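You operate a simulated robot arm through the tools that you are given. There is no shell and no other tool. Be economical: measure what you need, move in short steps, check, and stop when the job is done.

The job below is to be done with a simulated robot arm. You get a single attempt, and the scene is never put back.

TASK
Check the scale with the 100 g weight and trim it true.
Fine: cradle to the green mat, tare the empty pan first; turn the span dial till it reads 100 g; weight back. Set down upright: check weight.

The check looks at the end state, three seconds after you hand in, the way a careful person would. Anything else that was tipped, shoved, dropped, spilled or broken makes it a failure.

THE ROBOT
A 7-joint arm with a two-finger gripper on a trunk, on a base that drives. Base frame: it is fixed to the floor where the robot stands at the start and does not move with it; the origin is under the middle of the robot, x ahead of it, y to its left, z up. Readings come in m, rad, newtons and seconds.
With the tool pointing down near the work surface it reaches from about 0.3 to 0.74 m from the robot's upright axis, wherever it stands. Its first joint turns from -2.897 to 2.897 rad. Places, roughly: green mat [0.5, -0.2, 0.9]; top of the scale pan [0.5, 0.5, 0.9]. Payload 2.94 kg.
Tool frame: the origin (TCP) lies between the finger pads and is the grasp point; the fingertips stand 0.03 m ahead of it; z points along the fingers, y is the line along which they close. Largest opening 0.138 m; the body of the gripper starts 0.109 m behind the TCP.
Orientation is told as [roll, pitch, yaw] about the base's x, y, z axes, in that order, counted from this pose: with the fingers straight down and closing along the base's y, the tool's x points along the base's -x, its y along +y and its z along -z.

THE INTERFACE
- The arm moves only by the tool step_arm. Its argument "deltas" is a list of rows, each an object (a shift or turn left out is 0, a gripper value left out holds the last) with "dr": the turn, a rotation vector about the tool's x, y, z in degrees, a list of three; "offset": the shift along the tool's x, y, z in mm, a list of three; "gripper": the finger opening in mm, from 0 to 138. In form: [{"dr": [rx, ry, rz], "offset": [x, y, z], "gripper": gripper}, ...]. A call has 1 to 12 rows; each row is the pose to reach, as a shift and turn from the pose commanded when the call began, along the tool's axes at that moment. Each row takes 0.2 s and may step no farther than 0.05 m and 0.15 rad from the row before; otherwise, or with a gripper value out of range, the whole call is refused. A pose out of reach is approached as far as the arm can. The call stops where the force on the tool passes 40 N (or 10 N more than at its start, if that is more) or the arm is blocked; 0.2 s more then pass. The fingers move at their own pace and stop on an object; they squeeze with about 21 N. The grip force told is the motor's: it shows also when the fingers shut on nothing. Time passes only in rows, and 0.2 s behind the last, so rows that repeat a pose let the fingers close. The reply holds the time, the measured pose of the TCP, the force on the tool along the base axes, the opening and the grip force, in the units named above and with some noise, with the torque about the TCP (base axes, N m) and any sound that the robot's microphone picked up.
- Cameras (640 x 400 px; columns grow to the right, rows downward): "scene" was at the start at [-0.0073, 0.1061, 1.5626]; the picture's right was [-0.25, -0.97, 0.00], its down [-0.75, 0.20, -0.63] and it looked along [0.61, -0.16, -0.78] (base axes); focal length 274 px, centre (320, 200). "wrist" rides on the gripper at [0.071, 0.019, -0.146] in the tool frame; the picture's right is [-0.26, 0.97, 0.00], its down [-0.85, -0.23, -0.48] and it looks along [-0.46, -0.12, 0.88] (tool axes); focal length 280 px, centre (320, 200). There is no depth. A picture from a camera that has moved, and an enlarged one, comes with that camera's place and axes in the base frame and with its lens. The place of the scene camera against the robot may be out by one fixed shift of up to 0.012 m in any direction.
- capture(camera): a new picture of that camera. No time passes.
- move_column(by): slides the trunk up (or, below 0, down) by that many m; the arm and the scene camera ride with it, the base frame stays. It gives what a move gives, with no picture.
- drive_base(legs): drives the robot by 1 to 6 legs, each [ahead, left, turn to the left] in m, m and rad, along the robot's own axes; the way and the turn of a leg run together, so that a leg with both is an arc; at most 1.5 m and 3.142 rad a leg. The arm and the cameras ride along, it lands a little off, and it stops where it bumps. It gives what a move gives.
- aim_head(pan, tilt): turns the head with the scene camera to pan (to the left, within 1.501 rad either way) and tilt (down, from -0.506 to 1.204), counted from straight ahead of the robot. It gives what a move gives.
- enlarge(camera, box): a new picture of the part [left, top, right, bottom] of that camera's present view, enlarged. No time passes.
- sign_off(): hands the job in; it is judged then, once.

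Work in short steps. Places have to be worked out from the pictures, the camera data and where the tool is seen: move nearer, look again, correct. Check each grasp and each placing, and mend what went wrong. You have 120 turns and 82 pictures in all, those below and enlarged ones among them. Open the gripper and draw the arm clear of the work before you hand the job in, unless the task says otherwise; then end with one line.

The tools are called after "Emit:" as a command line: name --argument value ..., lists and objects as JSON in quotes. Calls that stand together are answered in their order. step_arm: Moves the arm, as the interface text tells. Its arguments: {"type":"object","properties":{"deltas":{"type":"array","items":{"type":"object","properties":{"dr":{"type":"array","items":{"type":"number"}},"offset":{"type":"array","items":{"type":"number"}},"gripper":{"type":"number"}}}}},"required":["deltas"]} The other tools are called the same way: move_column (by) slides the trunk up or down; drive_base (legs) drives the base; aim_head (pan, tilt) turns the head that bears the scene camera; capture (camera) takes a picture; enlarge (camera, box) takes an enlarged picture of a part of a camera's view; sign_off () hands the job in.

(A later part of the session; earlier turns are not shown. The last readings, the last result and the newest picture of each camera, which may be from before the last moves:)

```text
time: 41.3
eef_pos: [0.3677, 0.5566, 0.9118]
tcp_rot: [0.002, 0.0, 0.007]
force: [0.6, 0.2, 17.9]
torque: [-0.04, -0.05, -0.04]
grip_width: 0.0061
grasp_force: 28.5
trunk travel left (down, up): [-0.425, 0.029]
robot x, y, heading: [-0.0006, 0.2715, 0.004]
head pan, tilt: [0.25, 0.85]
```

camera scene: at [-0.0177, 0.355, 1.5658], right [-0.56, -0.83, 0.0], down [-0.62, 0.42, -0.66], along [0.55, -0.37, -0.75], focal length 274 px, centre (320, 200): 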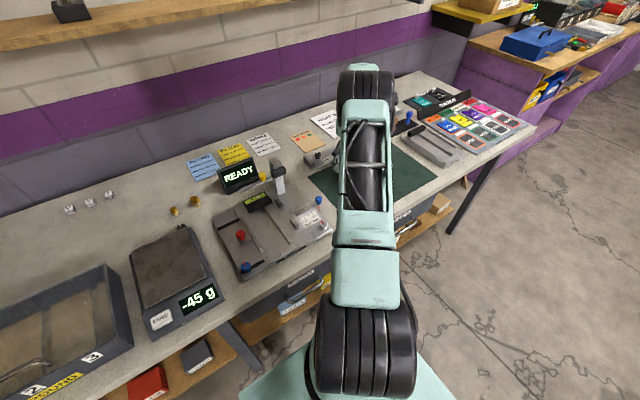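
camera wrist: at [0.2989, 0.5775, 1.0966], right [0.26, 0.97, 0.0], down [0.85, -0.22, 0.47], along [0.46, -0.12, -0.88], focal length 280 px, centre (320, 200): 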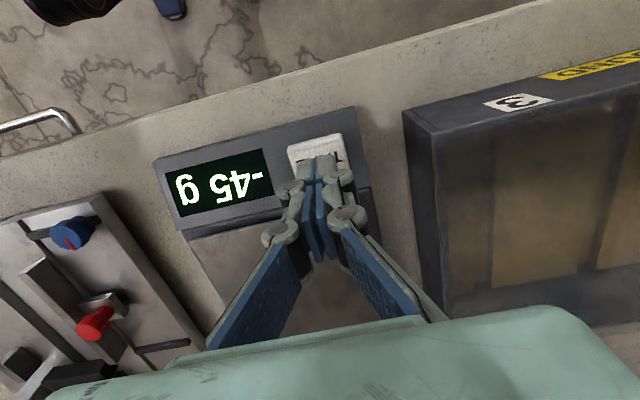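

A click was heard. I rise and read the display.

Emit:
step_arm --deltas '[{"offset": [0, 0, -10]}, {"offset": [0, 0, -40]}, {"offset": [0, 0, -80]}, {"offset": [0, 0, -120]}, {"offset": [0, 0, -160]}]'

Emit:
capture --camera "wrist"

Emit:
enlarge --camera "scene" --box '[260, 160, 420, 280]'

```text
time: 42.5
eef_pos: [0.3674, 0.5551, 1.0688]
tcp_rot: [0.0, 0.006, 0.008]
force: [-0.3, 0.1, -0.3]
torque: [-0.01, 0.0, 0.01]
grip_width: 0.0003
grasp_force: 27.4
trunk travel left (down, up): [-0.425, 0.029]
robot x, y, heading: [-0.0035, 0.2706, 0.012]
head pan, tilt: [0.25, 0.85]
```

```text
46 pictures are left
camera wrist: at [0.2971, 0.5746, 1.2146], right [0.26, 0.97, 0.0], down [0.85, -0.23, 0.47], along [0.46, -0.12, -0.88], focal length 280 px, centre (320, 200)
```

wrist: 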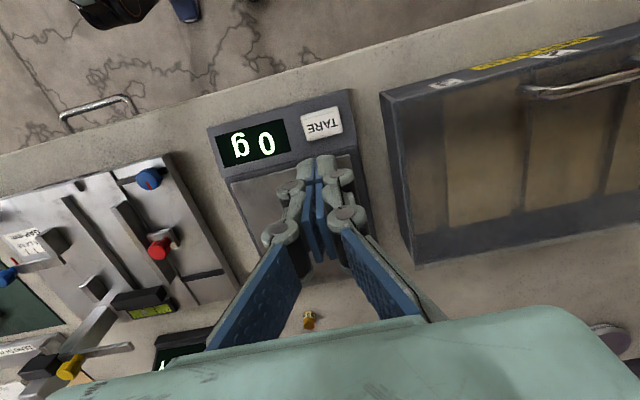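

```text
3.33 times, centred on (340, 220) of scene
camera zoom: at [-0.0074, 0.4182, 1.5658], right [0.25, -0.97, 0.0], down [-0.73, -0.19, -0.66], along [0.64, 0.17, -0.75], focal length 913 px, centre (253, 133)
```

zoom: 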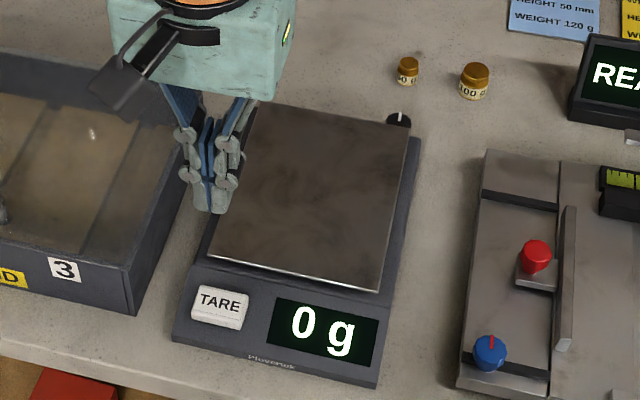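

Tare worked: 0 g. Now I move above the 100 g weight with the gripper opened to 55 mm and look.

Emit:
step_arm --deltas '[{"offset": [-40, -20, -10], "gripper": 55}, {"offset": [-80, -42, -10]}, {"offset": [-120, -63, -10]}, {"offset": [-160, -84, -10]}, {"offset": [-200, -105, -10]}, {"offset": [-240, -126, -10]}, {"offset": [-280, -147, -5]}, {"offset": [-320, -168, 0]}, {"offset": [-338, -181, 15]}, {"offset": [-338, -181, 40]}]'

Emit:
capture --camera "wrist"

```text
time: 44.7
eef_pos: [0.7084, 0.3761, 1.0288]
tcp_rot: [-0.001, 0.004, 0.006]
force: [0.1, -0.1, 0.8]
torque: [-0.01, 0.03, 0.01]
grip_width: 0.0552
grasp_force: 0.1
trunk travel left (down, up): [-0.425, 0.029]
robot x, y, heading: [-0.0035, 0.2712, 0.008]
head pan, tilt: [0.25, 0.85]
```

```text
44 pictures are left
camera wrist: at [0.6382, 0.3958, 1.1745], right [0.26, 0.97, 0.0], down [0.85, -0.22, 0.47], along [0.46, -0.12, -0.88], focal length 280 px, centre (320, 200)
```

wrist: 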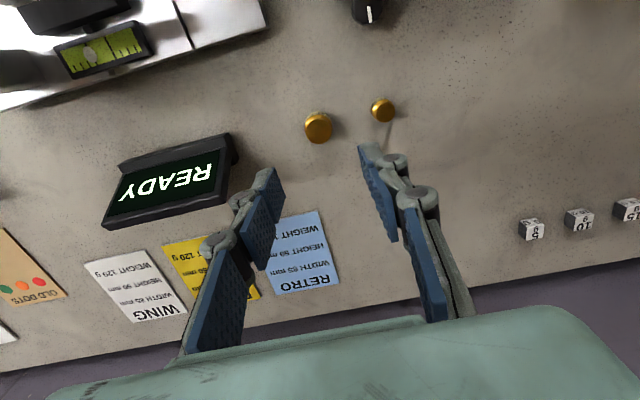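

The 100 g weight is right under the tool at [0.706, 0.376]. I descend around it to TCP z≈0.889.

Emit:
step_arm --deltas '[{"offset": [2, 0, 40]}, {"offset": [2, 0, 80]}, {"offset": [2, 0, 110]}, {"offset": [2, 0, 130]}, {"offset": [2, 0, 138]}]'

Emit:
capture --camera "wrist"

```text
time: 45.9
eef_pos: [0.7064, 0.3783, 0.8927]
tcp_rot: [0.0, 0.002, 0.006]
force: [0.8, -0.2, -0.3]
torque: [0.04, 0.01, 0.02]
grip_width: 0.055
grasp_force: 0.0
trunk travel left (down, up): [-0.425, 0.029]
robot x, y, heading: [0.0012, 0.2726, 0.008]
head pan, tilt: [0.25, 0.85]
```

```text
43 pictures are left
camera wrist: at [0.6351, 0.3977, 1.0373], right [0.26, 0.97, 0.0], down [0.85, -0.22, 0.47], along [0.46, -0.12, -0.88], focal length 280 px, centre (320, 200)
```

wrist: 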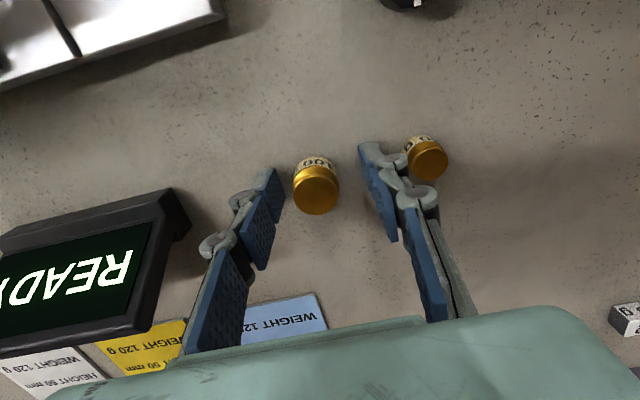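

The weight is centred between the pads; closing moves away from the 50 g neighbour. I grip.

Emit:
step_arm --deltas '[{"gripper": 10}, {"gripper": 10}, {"gripper": 10}, {"gripper": 10}]'

Emit:
step_arm --deltas '[{"offset": [0, 0, -10]}, {"offset": [0, 0, -40]}, {"offset": [0, 0, -80]}, {"offset": [0, 0, -110]}]'

Emit:
capture --camera "wrist"

```text
time: 46.9
eef_pos: [0.7058, 0.3781, 0.8919]
tcp_rot: [-0.001, 0.003, 0.007]
force: [0.1, -0.3, 0.0]
torque: [-0.03, 0.02, -0.01]
grip_width: 0.0291
grasp_force: 21.3
trunk travel left (down, up): [-0.425, 0.029]
robot x, y, heading: [0.0, 0.2728, 0.006]
head pan, tilt: [0.25, 0.85]
```

```text
time: 47.9
eef_pos: [0.707, 0.3792, 0.9999]
tcp_rot: [-0.002, 0.004, 0.007]
force: [-0.3, 0.3, -0.6]
torque: [0.02, -0.03, 0.0]
grip_width: 0.0289
grasp_force: 20.7
trunk travel left (down, up): [-0.425, 0.029]
robot x, y, heading: [0.0021, 0.2771, 0.01]
head pan, tilt: [0.25, 0.85]
```

```text
42 pictures are left
camera wrist: at [0.6351, 0.3988, 1.1456], right [0.26, 0.97, 0.0], down [0.85, -0.22, 0.47], along [0.46, -0.12, -0.88], focal length 280 px, centre (320, 200)
```

wrist: 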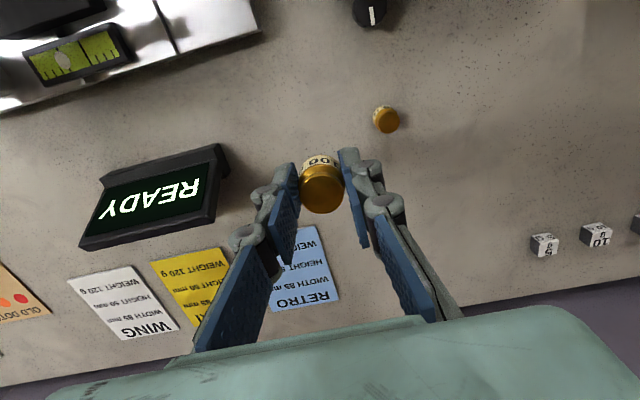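

Held upright, 29 mm grip. I carry it over the pan centre (~[0.50, 0.503]).

Emit:
step_arm --deltas '[{"offset": [30, 18, -10]}, {"offset": [70, 42, -10]}, {"offset": [110, 66, -10]}, {"offset": [150, 90, -10]}, {"offset": [190, 113, -5]}, {"offset": [207, 123, 0]}, {"offset": [207, 123, 30]}, {"offset": [207, 123, 55]}, {"offset": [207, 123, 55]}]'

Emit:
capture --camera "wrist"

```text
time: 49.9
eef_pos: [0.4947, 0.4974, 0.9438]
tcp_rot: [-0.002, 0.004, 0.009]
force: [-0.3, -0.8, -1.9]
torque: [-0.01, 0.0, -0.01]
grip_width: 0.0292
grasp_force: 20.8
trunk travel left (down, up): [-0.425, 0.029]
robot x, y, heading: [-0.001, 0.276, 0.011]
head pan, tilt: [0.25, 0.85]
```

```text
41 pictures are left
camera wrist: at [0.4233, 0.5185, 1.0899], right [0.26, 0.97, 0.0], down [0.85, -0.23, 0.47], along [0.46, -0.12, -0.88], focal length 280 px, centre (320, 200)
```

wrist: 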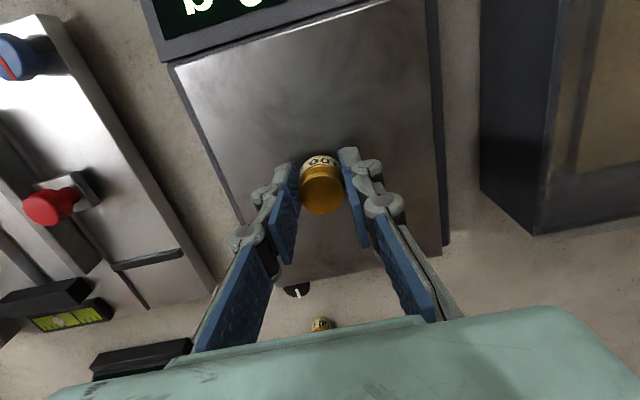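

It hovers over the pan centre. I lower in small steps until the load changes.

Emit:
step_arm --deltas '[{"offset": [0, 0, 5]}, {"offset": [0, 0, 10]}, {"offset": [0, 0, 12]}, {"offset": [0, 0, 12]}]'

Emit:
step_arm --deltas '[{"offset": [0, 0, 1.5]}, {"offset": [0, 0, 3]}, {"offset": [0, 0, 3]}]'

Emit:
capture --camera "wrist"

```text
time: 50.9
eef_pos: [0.4952, 0.5009, 0.9338]
tcp_rot: [0.002, 0.004, 0.005]
force: [0.7, -0.5, 0.9]
torque: [0.0, 0.02, 0.02]
grip_width: 0.0291
grasp_force: 20.8
trunk travel left (down, up): [-0.425, 0.029]
robot x, y, heading: [-0.002, 0.2727, 0.01]
head pan, tilt: [0.25, 0.85]
```

```text
time: 51.7
eef_pos: [0.4957, 0.5014, 0.9322]
tcp_rot: [0.001, 0.002, 0.007]
force: [-0.8, -0.7, 0.3]
torque: [-0.02, 0.01, -0.01]
grip_width: 0.0289
grasp_force: 21.1
trunk travel left (down, up): [-0.425, 0.029]
robot x, y, heading: [0.0008, 0.2748, 0.01]
head pan, tilt: [0.25, 0.85]
```

```text
40 pictures are left
camera wrist: at [0.4244, 0.5201, 1.0767], right [0.26, 0.97, 0.0], down [0.85, -0.22, 0.47], along [0.46, -0.12, -0.88], focal length 280 px, centre (320, 200)
```

wrist: 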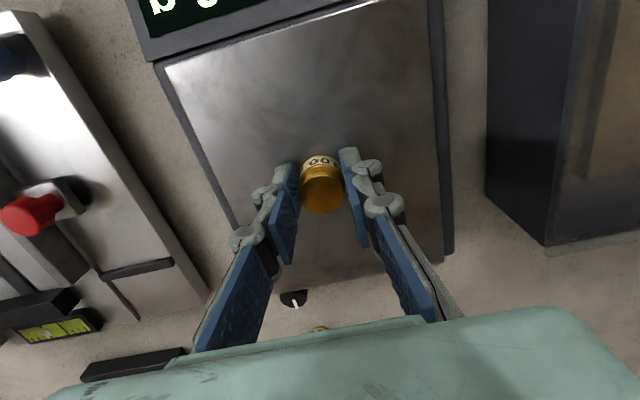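

Emit:
step_arm --deltas '[{"offset": [0, 0, 1.5]}, {"offset": [0, 0, 3]}, {"offset": [0, 0, 3]}]'

Emit:
enlarge --camera "scene" --box '[260, 180, 380, 280]'

```text
time: 52.5
eef_pos: [0.4956, 0.4997, 0.9284]
tcp_rot: [0.001, 0.003, 0.008]
force: [0.0, -0.1, 1.1]
torque: [0.04, 0.01, -0.03]
grip_width: 0.0289
grasp_force: 21.3
trunk travel left (down, up): [-0.425, 0.029]
robot x, y, heading: [0.0004, 0.274, 0.008]
head pan, tilt: [0.25, 0.85]
```

```text
4.00 times, centred on (320, 230) of scene
camera zoom: at [-0.0071, 0.4186, 1.5658], right [0.25, -0.97, 0.0], down [-0.73, -0.19, -0.66], along [0.64, 0.17, -0.75], focal length 1096 px, centre (320, 80)
```

zoom: 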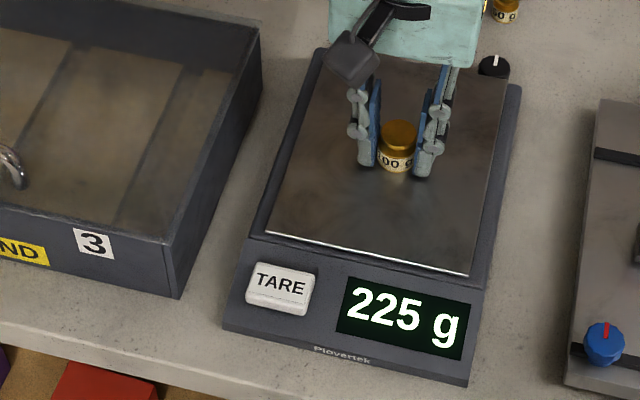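

Contact: the display shows load. I release the weight and rise.

Emit:
step_arm --deltas '[{"gripper": 34}, {"gripper": 45}, {"gripper": 60}, {"gripper": 60}]'

Emit:
step_arm --deltas '[{"offset": [0, 0, -20]}, {"offset": [0, 0, -50]}, {"offset": [0, 0, -90]}, {"offset": [0, 0, -130]}]'

Emit:
enlarge --camera "scene" --box '[260, 180, 380, 280]'

Emit:
capture --camera "wrist"

```text
time: 53.5
eef_pos: [0.4958, 0.5003, 0.9298]
tcp_rot: [0.001, 0.004, 0.008]
force: [-0.2, 0.6, 0.3]
torque: [0.02, -0.01, 0.01]
grip_width: 0.0604
grasp_force: 0.2
trunk travel left (down, up): [-0.425, 0.029]
robot x, y, heading: [0.0004, 0.2744, 0.005]
head pan, tilt: [0.25, 0.85]
```

```text
time: 54.5
eef_pos: [0.4936, 0.4979, 1.0613]
tcp_rot: [-0.002, 0.003, 0.006]
force: [-0.1, 0.1, 0.3]
torque: [0.02, -0.01, 0.05]
grip_width: 0.0598
grasp_force: 0.1
trunk travel left (down, up): [-0.425, 0.029]
robot x, y, heading: [0.0005, 0.273, 0.004]
head pan, tilt: [0.25, 0.85]
```

```text
4.00 times, centred on (320, 230) of scene
camera zoom: at [-0.0075, 0.4183, 1.5658], right [0.25, -0.97, 0.0], down [-0.73, -0.19, -0.66], along [0.64, 0.17, -0.75], focal length 1096 px, centre (320, 80)
```

zoom: 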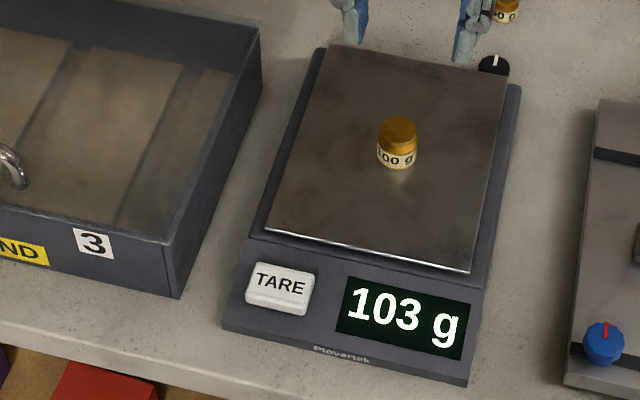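

```text
37 pictures are left
camera wrist: at [0.4231, 0.5174, 1.2059], right [0.26, 0.97, 0.0], down [0.85, -0.22, 0.47], along [0.46, -0.12, -0.88], focal length 280 px, centre (320, 200)
```

wrist: 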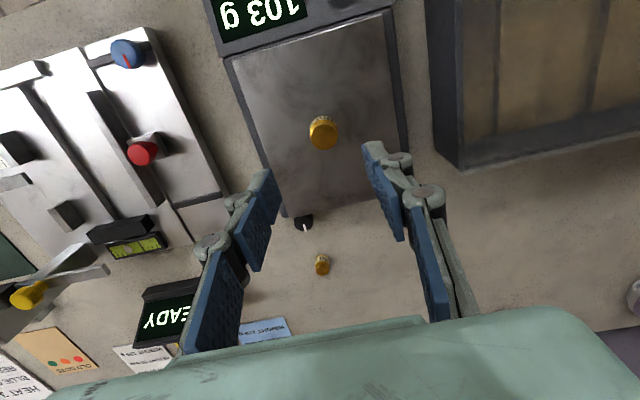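

Reads 103 g with the weight alone, so the span needs trimming. I move toward the dial to see its shape and axis.

Emit:
step_arm --deltas '[{"offset": [-40, -15, 0]}, {"offset": [-80, -30, 0]}, {"offset": [-120, -45, 0]}, {"offset": [-150, -52, 10]}, {"offset": [-150, -52, 40]}]'

Emit:
enlarge --camera "wrist" --box '[220, 50, 420, 250]'

Emit:
enlarge --camera "scene" --box '[330, 165, 400, 225]'

```text
time: 55.7
eef_pos: [0.649, 0.4469, 1.0197]
tcp_rot: [0.001, 0.004, 0.007]
force: [0.2, -0.9, 0.5]
torque: [0.05, -0.03, -0.02]
grip_width: 0.0598
grasp_force: 0.1
trunk travel left (down, up): [-0.425, 0.029]
robot x, y, heading: [-0.0011, 0.2741, 0.011]
head pan, tilt: [0.25, 0.85]
```

```text
2.00 times, centred on (320, 150) of wrist
camera zoom: at [0.5777, 0.4661, 1.1641], right [0.26, 0.97, 0.0], down [0.85, -0.22, 0.47], along [0.46, -0.12, -0.88], focal length 561 px, centre (320, 300)
```

zoom: 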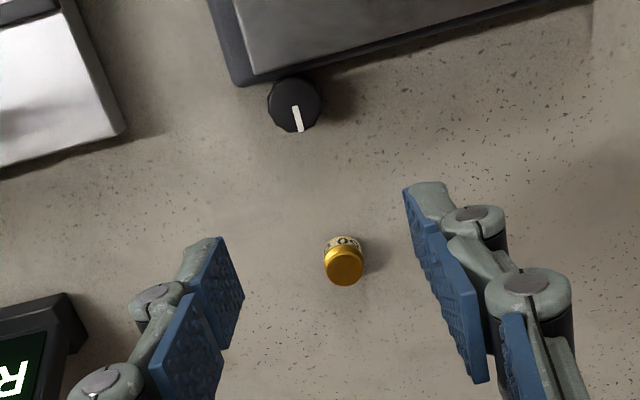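

```text
6.67 times, centred on (365, 195) of scene
camera zoom: at [-0.0068, 0.4186, 1.5658], right [0.25, -0.97, 0.0], down [-0.73, -0.19, -0.66], along [0.64, 0.17, -0.75], focal length 1826 px, centre (20, 233)
```

zoom: 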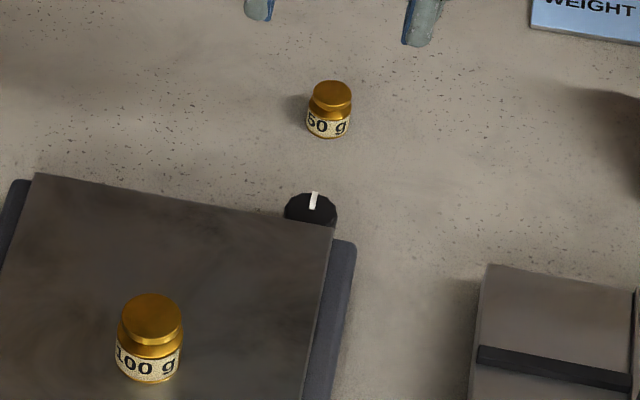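

The dial is a vertical-axis knob, ⌀≈27 mm, centre ≈[0.618, 0.443], top z≈0.889, just behind the scale. I descend with fingers closing along y, kept a few mm on the far side of its centre to stay clear of the scale.

Emit:
step_arm --deltas '[{"offset": [25, -4, 20], "gripper": 52}, {"offset": [25, -4, 55]}, {"offset": [25, -4, 80]}, {"offset": [25, -4, 95]}]'

Emit:
enlarge --camera "wrist" --box '[220, 90, 420, 290]'

```text
time: 56.7
eef_pos: [0.6225, 0.4444, 0.9249]
tcp_rot: [0.0, 0.005, 0.007]
force: [0.2, -0.6, 0.8]
torque: [0.01, -0.03, 0.01]
grip_width: 0.0518
grasp_force: 0.1
trunk travel left (down, up): [-0.425, 0.029]
robot x, y, heading: [-0.0011, 0.2712, 0.008]
head pan, tilt: [0.25, 0.85]
```

```text
2.00 times, centred on (320, 190) of wrist
camera zoom: at [0.5517, 0.4643, 1.0696], right [0.26, 0.97, 0.0], down [0.85, -0.22, 0.47], along [0.46, -0.12, -0.88], focal length 561 px, centre (320, 220)
```

zoom: 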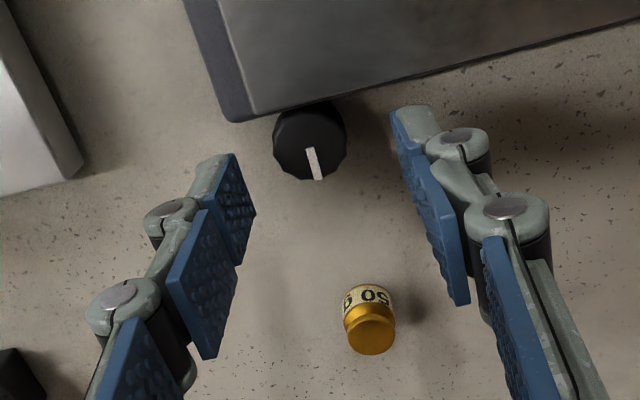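

The knob is centred at y 0.444, x≈0.617; the pan edge is at 0.603. I go 2 mm forward and down 17 mm, then close.

Emit:
step_arm --deltas '[{"offset": [-2, 0, 10]}, {"offset": [-2, 0, 17]}, {"offset": [-2, 0, 17]}]'

Emit:
step_arm --deltas '[{"gripper": 15}, {"gripper": 15}, {"gripper": 15}, {"gripper": 15}]'

Emit:
enlarge --camera "wrist" --box '[220, 90, 420, 290]'

Emit:
enlarge --camera "scene" --box '[260, 180, 380, 280]'

```text
time: 57.5
eef_pos: [0.6254, 0.4445, 0.9067]
tcp_rot: [0.0, 0.003, 0.006]
force: [-0.5, -0.2, -0.1]
torque: [0.0, 0.02, 0.0]
grip_width: 0.052
grasp_force: 0.0
trunk travel left (down, up): [-0.425, 0.029]
robot x, y, heading: [-0.001, 0.2757, 0.008]
head pan, tilt: [0.25, 0.85]
```

```text
time: 58.5
eef_pos: [0.6249, 0.4417, 0.9064]
tcp_rot: [-0.002, 0.003, 0.007]
force: [-0.8, -8.4, -1.8]
torque: [-0.3, -0.1, 0.07]
grip_width: 0.0252
grasp_force: 45.1
trunk travel left (down, up): [-0.425, 0.029]
robot x, y, heading: [-0.001, 0.2739, 0.004]
head pan, tilt: [0.25, 0.85]
```

```text
2.00 times, centred on (320, 190) of wrist
camera zoom: at [0.5537, 0.4622, 1.0514], right [0.26, 0.97, 0.0], down [0.85, -0.22, 0.47], along [0.46, -0.12, -0.88], focal length 561 px, centre (320, 220)
```

zoom: 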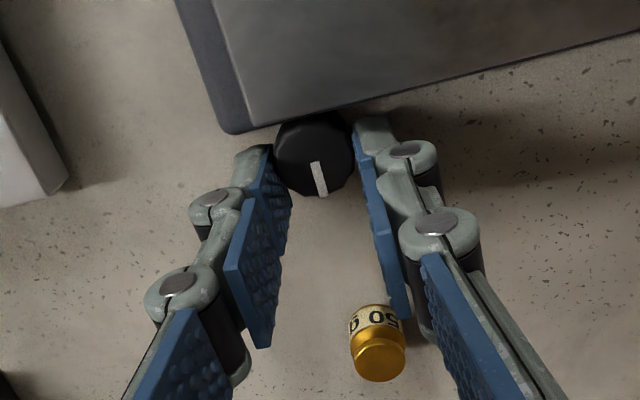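

```text
4.00 times, centred on (320, 230) of scene
camera zoom: at [-0.0067, 0.4176, 1.5659], right [0.25, -0.97, 0.0], down [-0.73, -0.19, -0.66], along [0.64, 0.17, -0.75], focal length 1096 px, centre (320, 80)
```

zoom: 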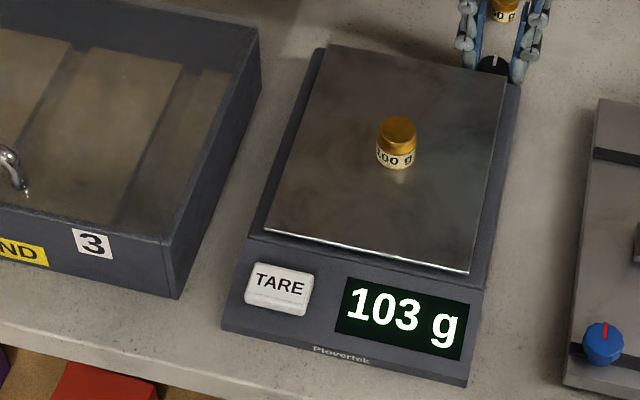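

The knob is gripped with a slight sideways load (it sits ~3 mm toward −y). I recentre and turn 10° counter-clockwise (seen from above) as a test.

Emit:
step_arm --deltas '[{"offset": [0, -3, 0]}, {"offset": [0, -2.3, 0], "dr": [0, 0, -5]}, {"offset": [0, -1.6, 0], "dr": [0, 0, -10]}, {"offset": [0, -1.6, 0], "dr": [0, 0, -10]}]'

Emit:
enlarge --camera "scene" --box '[260, 170, 400, 280]'

Emit:
enlarge --camera "wrist" --box '[220, 90, 420, 290]'

```text
time: 59.5
eef_pos: [0.6247, 0.4431, 0.9068]
tcp_rot: [0.001, 0.003, 0.183]
force: [1.0, -0.5, 2.6]
torque: [-0.01, 0.29, 0.03]
grip_width: 0.0252
grasp_force: 45.1
trunk travel left (down, up): [-0.425, 0.029]
robot x, y, heading: [0.0015, 0.2728, 0.01]
head pan, tilt: [0.25, 0.85]
```

```text
3.64 times, centred on (330, 225) of scene
camera zoom: at [-0.0071, 0.4184, 1.5658], right [0.25, -0.97, 0.0], down [-0.73, -0.19, -0.66], along [0.64, 0.17, -0.75], focal length 996 px, centre (284, 109)
```

zoom: 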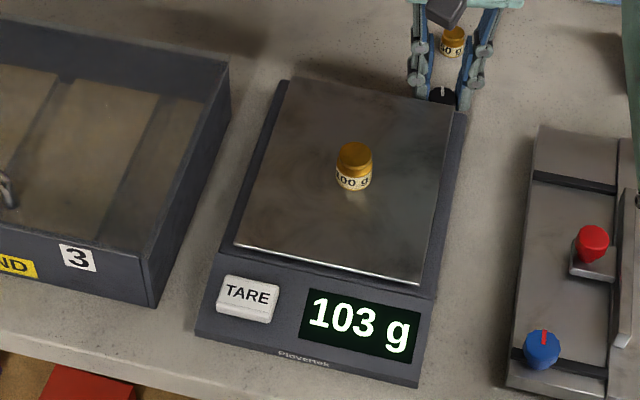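

```text
2.00 times, centred on (320, 190) of wrist
camera zoom: at [0.551, 0.4501, 1.0514], right [0.08, 1.0, 0.0], down [0.88, -0.07, 0.47], along [0.47, -0.04, -0.88], focal length 561 px, centre (320, 220)
```

zoom: 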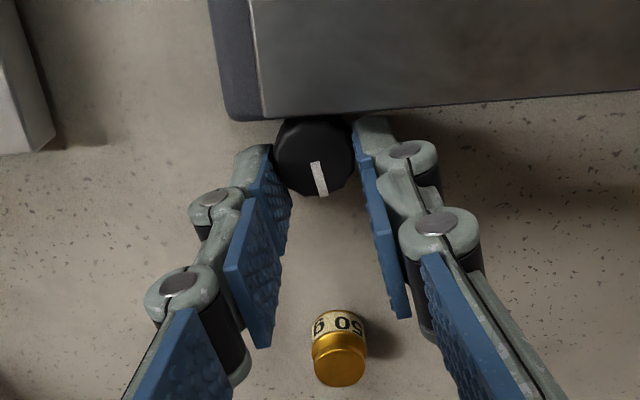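

The knob turned with the fingers; still rounds to 103. I turn 8° more in the same direction.

Emit:
step_arm --deltas '[{"offset": [0, 0.5, 0], "dr": [0, 0, -4]}, {"offset": [0, 1, 0], "dr": [0, 0, -8]}, {"offset": [0, 1, 0], "dr": [0, 0, -8]}]'

Emit:
enlarge --camera "scene" --box '[260, 170, 400, 280]'

```text
time: 60.3
eef_pos: [0.6245, 0.4446, 0.9064]
tcp_rot: [0.002, 0.002, 0.32]
force: [3.0, 0.6, 6.9]
torque: [-0.06, 0.23, -0.01]
grip_width: 0.0253
grasp_force: 44.9
trunk travel left (down, up): [-0.425, 0.029]
robot x, y, heading: [0.0045, 0.2761, 0.006]
head pan, tilt: [0.25, 0.85]
```

```text
3.64 times, centred on (330, 225) of scene
camera zoom: at [-0.0073, 0.4185, 1.5658], right [0.25, -0.97, 0.0], down [-0.73, -0.19, -0.66], along [0.64, 0.17, -0.75], focal length 996 px, centre (284, 109)
```

zoom: 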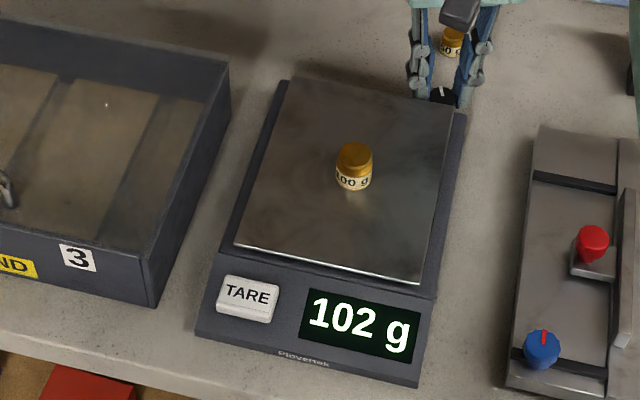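

Counter-clockwise lowers it: 102 g now. I release, lift, rotate back to −18°, and re-grip for another stroke.

Emit:
step_arm --deltas '[{"gripper": 36}, {"gripper": 36}, {"offset": [0, 0, -12]}, {"offset": [0, 0, -25]}, {"offset": [0.5, -1.5, -25], "dr": [0, 0, 8]}, {"offset": [1, -3, -25], "dr": [0, 0, 16]}, {"offset": [1.6, -4, -25], "dr": [0, 0, 24]}, {"offset": [1.6, -4.8, -25], "dr": [0, 0, 32]}, {"offset": [1.6, -4.8, -25], "dr": [0, 0, 37]}, {"offset": [1.6, -4.8, -25], "dr": [0, 0, 37]}]'

Emit:
enlarge --camera "wrist" --box '[220, 90, 420, 290]'

Emit:
enlarge --camera "scene" --box '[260, 170, 400, 280]'

```text
time: 62.5
eef_pos: [0.6229, 0.4376, 0.9295]
tcp_rot: [-0.004, 0.003, -0.327]
force: [-0.3, 0.9, 0.7]
torque: [0.0, 0.04, 0.0]
grip_width: 0.036
grasp_force: 0.1
trunk travel left (down, up): [-0.425, 0.029]
robot x, y, heading: [0.0009, 0.2768, 0.009]
head pan, tilt: [0.25, 0.85]
```

```text
2.00 times, centred on (320, 190) of wrist
camera zoom: at [0.5624, 0.4805, 1.0751], right [0.56, 0.83, 0.0], down [0.73, -0.49, 0.47], along [0.39, -0.27, -0.88], focal length 561 px, centre (320, 220)
```

zoom: 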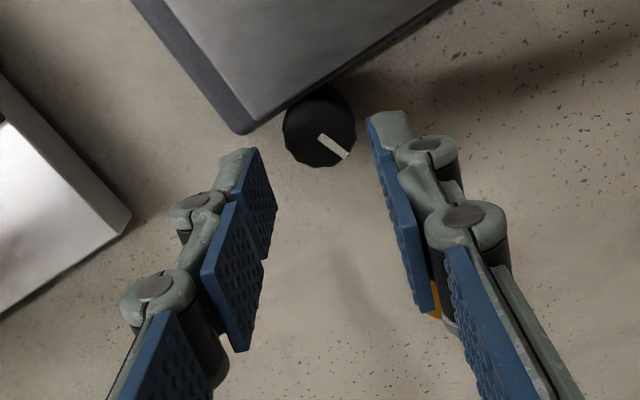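

```text
3.64 times, centred on (330, 225) of scene
camera zoom: at [-0.0069, 0.4186, 1.5658], right [0.25, -0.97, 0.0], down [-0.73, -0.19, -0.66], along [0.64, 0.17, -0.75], focal length 996 px, centre (284, 109)
```

zoom: 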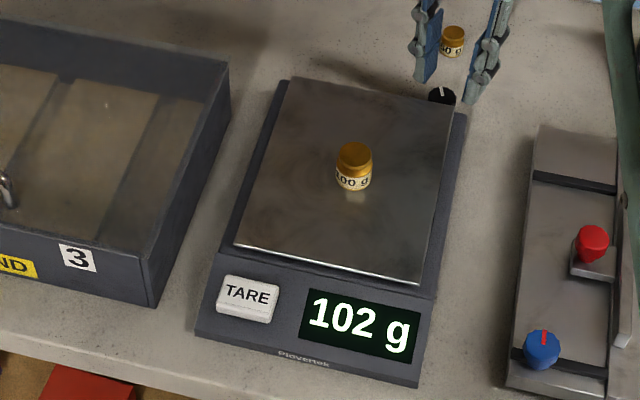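

The −y finger would come close to the scale corner at this yaw, so I use −12° and 2 mm further out, then descend and grip.

Emit:
step_arm --deltas '[{"offset": [-2.6, 2.9, 0], "dr": [0, 0, -6.7]}, {"offset": [-2.6, 2.9, 10], "dr": [0, 0, -6.7]}, {"offset": [-2.6, 2.9, 22], "dr": [0, 0, -6.7]}, {"offset": [-2.6, 2.9, 22], "dr": [0, 0, -6.7]}]'

Emit:
step_arm --deltas '[{"gripper": 15}, {"gripper": 15}, {"gripper": 15}]'

Emit:
enlarge --camera "wrist" --box '[220, 90, 420, 290]'

```text
time: 63.5
eef_pos: [0.6279, 0.4424, 0.9087]
tcp_rot: [0.001, 0.006, -0.208]
force: [-0.3, 0.9, -0.6]
torque: [-0.01, 0.02, -0.01]
grip_width: 0.0358
grasp_force: 0.0
trunk travel left (down, up): [-0.425, 0.029]
robot x, y, heading: [0.0004, 0.2719, 0.007]
head pan, tilt: [0.25, 0.85]
```

```text
time: 64.3
eef_pos: [0.6277, 0.4397, 0.9077]
tcp_rot: [-0.002, 0.005, -0.209]
force: [-2.1, -6.7, -1.6]
torque: [-0.26, 0.0, 0.03]
grip_width: 0.0251
grasp_force: 45.3
trunk travel left (down, up): [-0.425, 0.029]
robot x, y, heading: [-0.0017, 0.2719, 0.007]
head pan, tilt: [0.25, 0.85]
```

```text
2.00 times, centred on (320, 190) of wrist
camera zoom: at [0.5624, 0.4747, 1.0532], right [0.46, 0.89, 0.0], down [0.78, -0.4, 0.47], along [0.42, -0.22, -0.88], focal length 561 px, centre (320, 220)
```

zoom: 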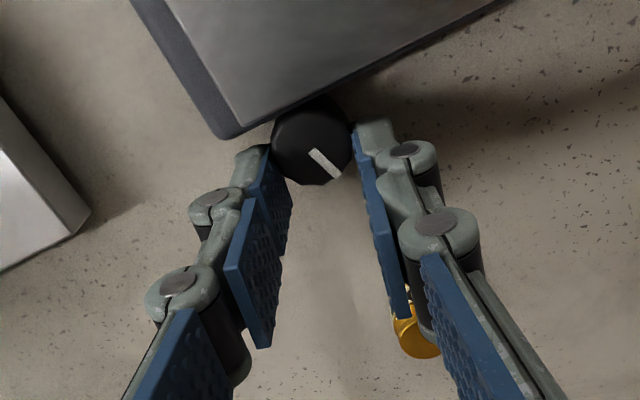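

Gripped well. I recentre and turn 12° counter-clockwise, then read.

Emit:
step_arm --deltas '[{"offset": [0, -2.7, 0]}, {"offset": [0.2, -1.7, 0], "dr": [0, 0, -6]}, {"offset": [0.4, -0.7, 0], "dr": [0, 0, -12]}, {"offset": [0.4, -0.7, 0], "dr": [0, 0, -12]}]'

Emit:
enlarge --camera "scene" --box '[260, 170, 400, 280]'

```text
time: 65.3
eef_pos: [0.6266, 0.4414, 0.9082]
tcp_rot: [0.002, 0.004, 0.003]
force: [4.3, 4.1, -12.1]
torque: [0.16, -0.54, -0.02]
grip_width: 0.0253
grasp_force: 44.9
trunk travel left (down, up): [-0.425, 0.029]
robot x, y, heading: [-0.0037, 0.2712, 0.004]
head pan, tilt: [0.25, 0.85]
```

```text
3.64 times, centred on (330, 225) of scene
camera zoom: at [-0.0049, 0.4195, 1.5656], right [0.25, -0.97, 0.0], down [-0.73, -0.19, -0.66], along [0.64, 0.17, -0.75], focal length 996 px, centre (284, 109)
```

zoom: 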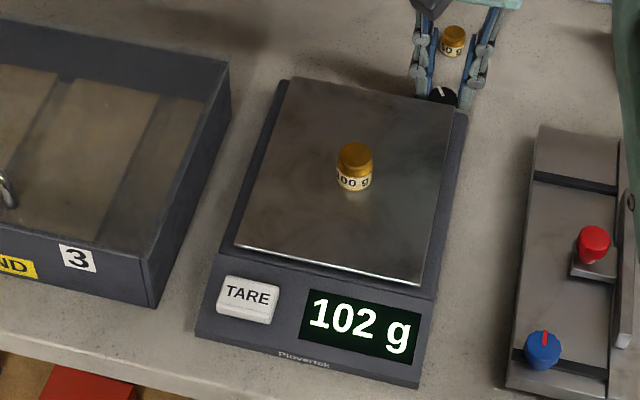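

Still 102 g at 30° total. I continue 12° more, easing down 1.5 mm to relieve the vertical pull.

Emit:
step_arm --deltas '[{"offset": [0, 0.9, 1], "dr": [0, 0, -6]}, {"offset": [0, 1.8, 1.5], "dr": [0, 0, -12]}, {"offset": [0, 1.8, 1.5], "dr": [0, 0, -12]}]'

Emit:
enlarge --camera "scene" --box '[260, 170, 400, 280]'

```text
time: 66.1
eef_pos: [0.6279, 0.4443, 0.9082]
tcp_rot: [0.003, 0.002, 0.213]
force: [3.9, 7.9, 6.2]
torque: [-0.01, 1.2, -0.01]
grip_width: 0.0253
grasp_force: 45.1
trunk travel left (down, up): [-0.425, 0.029]
robot x, y, heading: [-0.0017, 0.2764, 0.005]
head pan, tilt: [0.25, 0.85]
```

```text
3.64 times, centred on (330, 225) of scene
camera zoom: at [-0.007, 0.4195, 1.5658], right [0.25, -0.97, 0.0], down [-0.73, -0.19, -0.66], along [0.64, 0.17, -0.75], focal length 996 px, centre (284, 109)
```

zoom: 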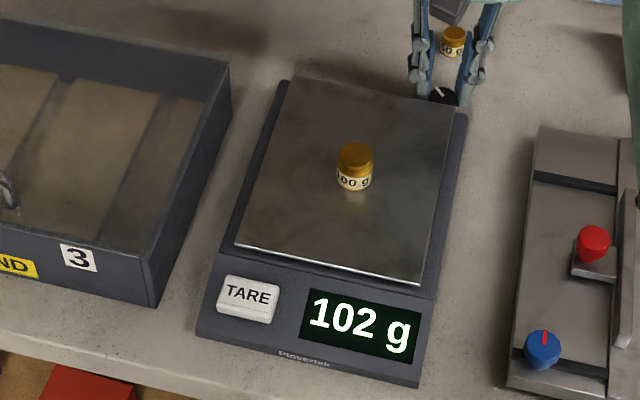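

Still 102 at 42°: the span moves ≲1 g per 25°, so more strokes are needed. I continue this stroke by 15°, also easing +y.

Emit:
step_arm --deltas '[{"offset": [-0.9, 1.9, 0], "dr": [0, 0, -7.5]}, {"offset": [-1.8, 3.7, 0], "dr": [0, 0, -15]}, {"offset": [-1.8, 3.7, 0], "dr": [0, 0, -15]}]'

Emit:
enlarge --camera "wrist" --box '[220, 90, 420, 290]'

Emit:
enlarge --camera "scene" --box '[260, 170, 400, 280]'

```text
time: 66.9
eef_pos: [0.627, 0.4466, 0.908]
tcp_rot: [0.001, 0.004, 0.473]
force: [-5.3, 5.0, 10.9]
torque: [0.26, 0.3, -0.37]
grip_width: 0.025
grasp_force: 45.0
trunk travel left (down, up): [-0.425, 0.029]
robot x, y, heading: [-0.0037, 0.276, -0.002]
head pan, tilt: [0.25, 0.85]
```

```text
2.00 times, centred on (320, 190) of wrist
camera zoom: at [0.5548, 0.4323, 1.0532], right [-0.21, 0.98, 0.0], down [0.86, 0.18, 0.47], along [0.46, 0.1, -0.88], focal length 561 px, centre (320, 220)
```

zoom: 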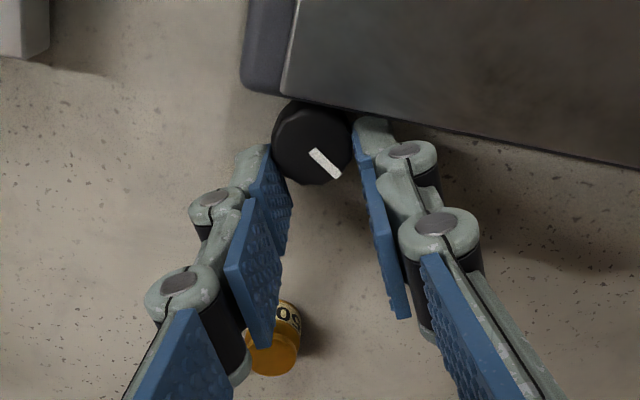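

```text
3.64 times, centred on (330, 225) of scene
camera zoom: at [-0.009, 0.4188, 1.5658], right [0.25, -0.97, 0.0], down [-0.73, -0.19, -0.66], along [0.64, 0.17, -0.75], focal length 996 px, centre (284, 109)
```

zoom: 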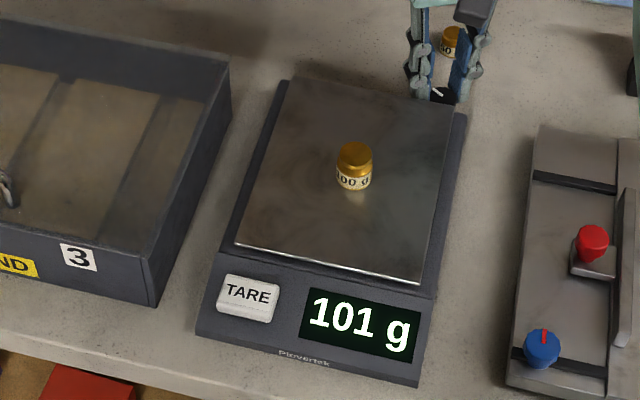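

101 g at about 57°. Estimate ~35° per gram, so about 45° more. I release, lift, rotate back to −13°, and re-grip.

Emit:
step_arm --deltas '[{"gripper": 36}, {"gripper": 36}, {"offset": [0, 0, -12]}, {"offset": [0, 0, -25]}, {"offset": [0.5, -1.5, -25], "dr": [0, 0, 8]}, {"offset": [1, -3, -25], "dr": [0, 0, 16]}, {"offset": [1.6, -4.2, -25], "dr": [0, 0, 24]}, {"offset": [2.2, -5.5, -25], "dr": [0, 0, 32]}, {"offset": [2.5, -6.4, -25], "dr": [0, 0, 40]}, {"offset": [2.5, -6.4, -25], "dr": [0, 0, 40]}]'

Emit:
enlarge --camera "wrist" --box '[220, 90, 420, 290]'

```text
time: 69.1
eef_pos: [0.6287, 0.4391, 0.9318]
tcp_rot: [-0.001, 0.003, -0.227]
force: [0.2, 0.6, -0.5]
torque: [0.0, 0.01, 0.0]
grip_width: 0.0359
grasp_force: 0.0
trunk travel left (down, up): [-0.425, 0.029]
robot x, y, heading: [-0.0016, 0.2756, 0.006]
head pan, tilt: [0.25, 0.85]
```

```text
2.00 times, centred on (320, 190) of wrist
camera zoom: at [0.5641, 0.4749, 1.0769], right [0.47, 0.88, 0.0], down [0.78, -0.42, 0.47], along [0.42, -0.23, -0.88], focal length 561 px, centre (320, 220)
```

zoom: 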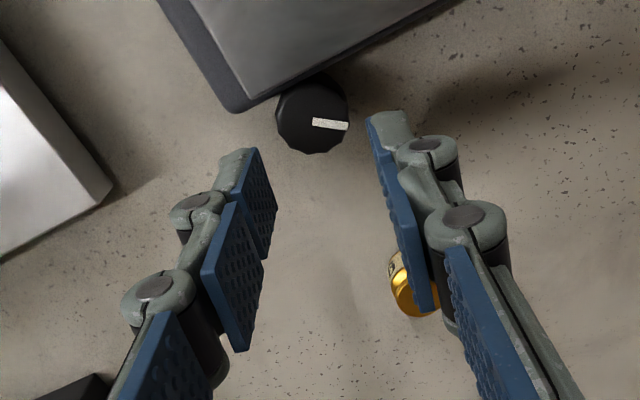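

The knob is centred between the pads. I descend and grip.

Emit:
step_arm --deltas '[{"offset": [0, 0, 12]}, {"offset": [0, 0, 24]}, {"offset": [0, 0, 24], "gripper": 15}, {"offset": [0, 0, 24], "gripper": 15}, {"offset": [0, 0, 24], "gripper": 15}, {"offset": [0, 0, 24], "gripper": 15}]'

Emit:
step_arm --deltas '[{"offset": [0.2, 1, 0], "dr": [0, 0, -6]}, {"offset": [0.4, 2, 0], "dr": [0, 0, -12]}, {"offset": [0.6, 3, 0], "dr": [0, 0, -18]}, {"offset": [0.9, 4.1, 0], "dr": [0, 0, -24]}, {"offset": [0.9, 4.1, 0], "dr": [0, 0, -24]}]'

Emit:
enlarge --camera "scene" --box '[260, 170, 400, 280]'

```text
time: 70.5
eef_pos: [0.6288, 0.4394, 0.9077]
tcp_rot: [-0.001, 0.003, -0.226]
force: [-0.9, -2.2, -1.7]
torque: [-0.02, -0.06, 0.03]
grip_width: 0.0246
grasp_force: 44.7
trunk travel left (down, up): [-0.425, 0.029]
robot x, y, heading: [0.0014, 0.2733, 0.008]
head pan, tilt: [0.25, 0.85]
```

```text
time: 71.7
eef_pos: [0.6306, 0.4453, 0.9066]
tcp_rot: [0.001, 0.001, 0.196]
force: [8.0, 5.5, -6.6]
torque: [0.27, -0.25, -0.05]
grip_width: 0.025
grasp_force: 45.1
trunk travel left (down, up): [-0.425, 0.029]
robot x, y, heading: [0.0016, 0.2719, 0.01]
head pan, tilt: [0.25, 0.85]
```

```text
3.64 times, centred on (330, 225) of scene
camera zoom: at [-0.0051, 0.4195, 1.5656], right [0.25, -0.97, 0.0], down [-0.73, -0.19, -0.66], along [0.64, 0.17, -0.75], focal length 996 px, centre (284, 109)
```

zoom: 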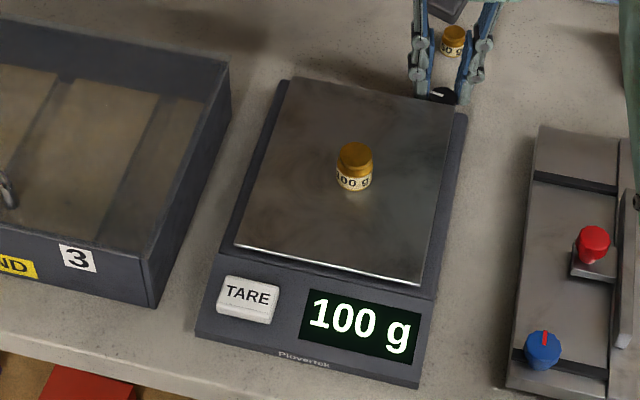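

100 g. To sit nearer the middle of the 100 g band I turn 6° more, then release and re-read.

Emit:
step_arm --deltas '[{"offset": [-0.5, 0.8, 0], "dr": [0, 0, -3]}, {"offset": [-1, 1.6, 0], "dr": [0, 0, -6]}, {"offset": [-1, 1.6, 0], "dr": [0, 0, -6]}]'

Emit:
step_arm --deltas '[{"gripper": 38}, {"gripper": 38}, {"gripper": 38}, {"offset": [0, 0, -15]}, {"offset": [0, 0, -45]}, {"offset": [0, 0, -85]}, {"offset": [0, 0, -125]}]'

Emit:
enlarge --camera "scene" --box '[260, 170, 400, 280]'

Emit:
capture --camera "wrist"

```text
time: 72.5
eef_pos: [0.6297, 0.447, 0.9076]
tcp_rot: [0.001, 0.005, 0.3]
force: [4.5, 4.7, -11.7]
torque: [0.48, -0.8, -0.05]
grip_width: 0.0249
grasp_force: 44.8
trunk travel left (down, up): [-0.425, 0.029]
robot x, y, heading: [0.0002, 0.2748, 0.009]
head pan, tilt: [0.25, 0.85]
```

```text
time: 74.1
eef_pos: [0.6278, 0.4449, 1.0315]
tcp_rot: [0.001, 0.003, 0.299]
force: [-0.3, -0.5, 1.0]
torque: [-0.03, -0.01, 0.0]
grip_width: 0.038
grasp_force: 0.0
trunk travel left (down, up): [-0.425, 0.029]
robot x, y, heading: [-0.0032, 0.2746, 0.007]
head pan, tilt: [0.25, 0.85]
```

```text
3.64 times, centred on (330, 225) of scene
camera zoom: at [-0.0074, 0.4185, 1.5657], right [0.25, -0.97, 0.0], down [-0.73, -0.19, -0.66], along [0.64, 0.17, -0.75], focal length 996 px, centre (284, 109)
```

zoom: 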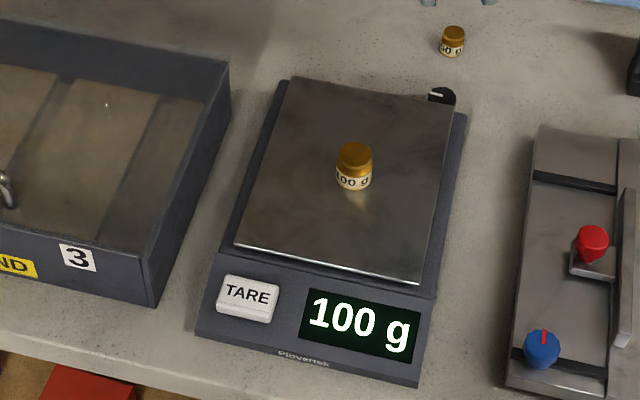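

```text
18 pictures are left
camera wrist: at [0.5539, 0.4438, 1.1778], right [-0.03, 1.0, 0.0], down [0.88, 0.03, 0.47], along [0.47, 0.02, -0.88], focal length 280 px, centre (320, 200)
```

wrist: 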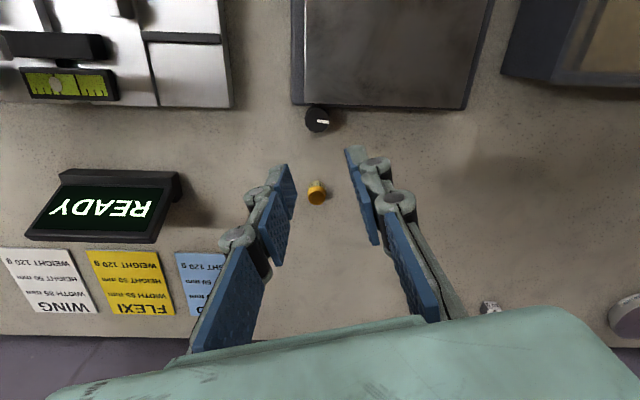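

100 g stays after release. Now I return above the weight on the pan, straightening the yaw and opening to 60 mm.

Emit:
step_arm --deltas '[{"offset": [28, 23, 0], "dr": [0, 0, 5], "gripper": 60}, {"offset": [56, 46, 0], "dr": [0, 0, 10]}, {"offset": [84, 70, 0], "dr": [0, 0, 14]}, {"offset": [110, 91.5, 0], "dr": [0, 0, 16.8]}, {"offset": [110, 91.5, 0], "dr": [0, 0, 16.8]}]'

Emit:
capture --camera "wrist"

```text
time: 75.3
eef_pos: [0.4963, 0.4982, 1.0311]
tcp_rot: [0.001, 0.005, 0.004]
force: [0.1, 0.5, -0.3]
torque: [0.05, 0.0, 0.03]
grip_width: 0.06
grasp_force: 0.1
trunk travel left (down, up): [-0.425, 0.029]
robot x, y, heading: [-0.0012, 0.2758, 0.006]
head pan, tilt: [0.25, 0.85]
```

```text
17 pictures are left
camera wrist: at [0.4245, 0.5186, 1.1769], right [0.26, 0.97, 0.0], down [0.85, -0.23, 0.47], along [0.46, -0.12, -0.88], focal length 280 px, centre (320, 200)
```

wrist: 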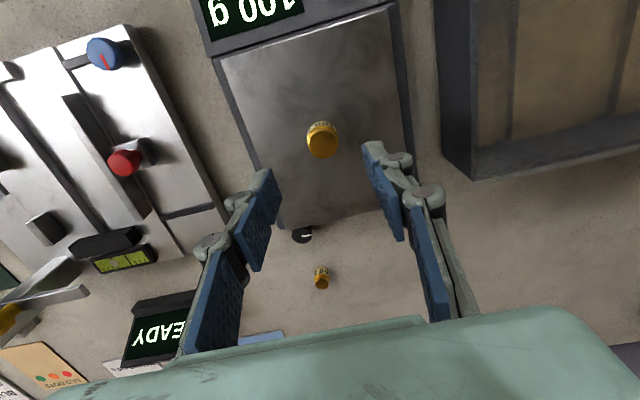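

The weight is beneath ([0.495, 0.502]). I descend to the previous grasp height, close and lift.

Emit:
step_arm --deltas '[{"offset": [1, 3, 40]}, {"offset": [1, 3, 75]}, {"offset": [1, 3, 95]}, {"offset": [1, 3, 100]}, {"offset": [1, 3, 100], "gripper": 10}, {"offset": [1, 3, 100]}, {"offset": [1, 3, 100]}, {"offset": [1, 3, 100]}]'

Emit:
step_arm --deltas '[{"offset": [0, 0, -10]}, {"offset": [0, 0, -40]}, {"offset": [0, 0, -80]}]'

Emit:
capture --camera "wrist"

```text
time: 77.1
eef_pos: [0.4951, 0.5016, 0.9332]
tcp_rot: [0.0, 0.005, 0.005]
force: [1.3, 0.2, -0.8]
torque: [0.01, -0.02, -0.01]
grip_width: 0.0289
grasp_force: 21.2
trunk travel left (down, up): [-0.425, 0.029]
robot x, y, heading: [-0.0015, 0.276, 0.007]
head pan, tilt: [0.25, 0.85]
```

```text
time: 77.9
eef_pos: [0.4967, 0.5036, 1.0196]
tcp_rot: [0.002, 0.004, 0.005]
force: [-0.7, 0.0, 0.0]
torque: [0.01, 0.03, -0.01]
grip_width: 0.0288
grasp_force: 21.1
trunk travel left (down, up): [-0.425, 0.029]
robot x, y, heading: [-0.0035, 0.2735, 0.001]
head pan, tilt: [0.25, 0.85]
```

```text
16 pictures are left
camera wrist: at [0.426, 0.523, 1.1639], right [0.26, 0.97, 0.0], down [0.85, -0.23, 0.47], along [0.46, -0.12, -0.88], focal length 280 px, centre (320, 200)
```

wrist: 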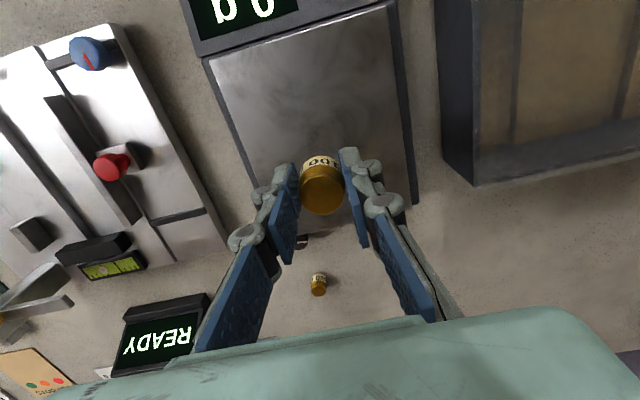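

Held, empty pan reads 0 g. I carry the weight back to its original spot [0.706, 0.377].

Emit:
step_arm --deltas '[{"offset": [-30, -18, -5]}, {"offset": [-70, -42, -5]}, {"offset": [-110, -66, -5]}, {"offset": [-150, -90, -5]}, {"offset": [-190, -115, -5]}, {"offset": [-210, -127, 0]}, {"offset": [-210, -127, 35]}, {"offset": [-210, -127, 75]}, {"offset": [-210, -127, 108]}, {"offset": [-210, -127, 108]}]'

Emit:
capture --camera "wrist"

```text
time: 80.1
eef_pos: [0.7056, 0.3743, 0.9039]
tcp_rot: [0.001, 0.004, 0.006]
force: [0.6, 0.5, -0.3]
torque: [0.02, 0.02, 0.02]
grip_width: 0.029
grasp_force: 21.6
trunk travel left (down, up): [-0.425, 0.029]
robot x, y, heading: [-0.0026, 0.2701, 0.008]
head pan, tilt: [0.25, 0.85]
```

```text
15 pictures are left
camera wrist: at [0.6343, 0.3942, 1.0489], right [0.26, 0.97, 0.0], down [0.85, -0.23, 0.47], along [0.46, -0.12, -0.88], focal length 280 px, centre (320, 200)
```

wrist: 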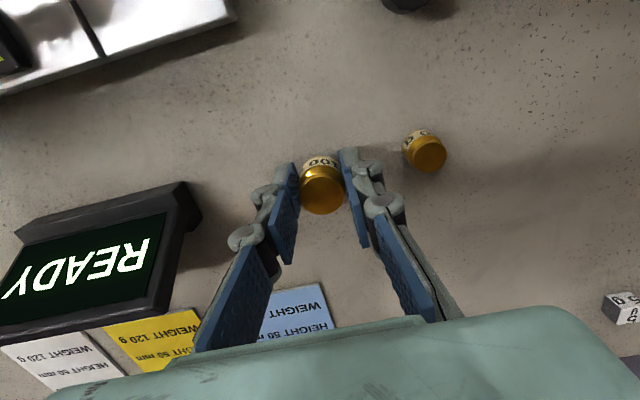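

It hovers a few mm above the bench at its old place. I shift 2 mm +y and lower in small steps.

Emit:
step_arm --deltas '[{"offset": [0, 2, 2]}, {"offset": [0, 2, 4]}, {"offset": [0, 2, 6]}, {"offset": [0, 2, 6]}]'

Emit:
step_arm --deltas '[{"offset": [0, 0, 1]}, {"offset": [0, 0, 2]}, {"offset": [0, 0, 2]}]'

```text
time: 81.1
eef_pos: [0.7052, 0.3779, 0.8979]
tcp_rot: [0.0, 0.004, 0.005]
force: [0.4, 0.4, -1.1]
torque: [-0.02, 0.02, 0.0]
grip_width: 0.0291
grasp_force: 21.0
trunk travel left (down, up): [-0.425, 0.029]
robot x, y, heading: [0.0027, 0.2761, 0.011]
head pan, tilt: [0.25, 0.85]
```

```text
time: 81.9
eef_pos: [0.7062, 0.3784, 0.8973]
tcp_rot: [0.0, 0.003, 0.004]
force: [0.0, -0.7, -1.1]
torque: [0.0, -0.02, 0.05]
grip_width: 0.029
grasp_force: 21.6
trunk travel left (down, up): [-0.425, 0.029]
robot x, y, heading: [0.0025, 0.2726, 0.007]
head pan, tilt: [0.25, 0.85]
```

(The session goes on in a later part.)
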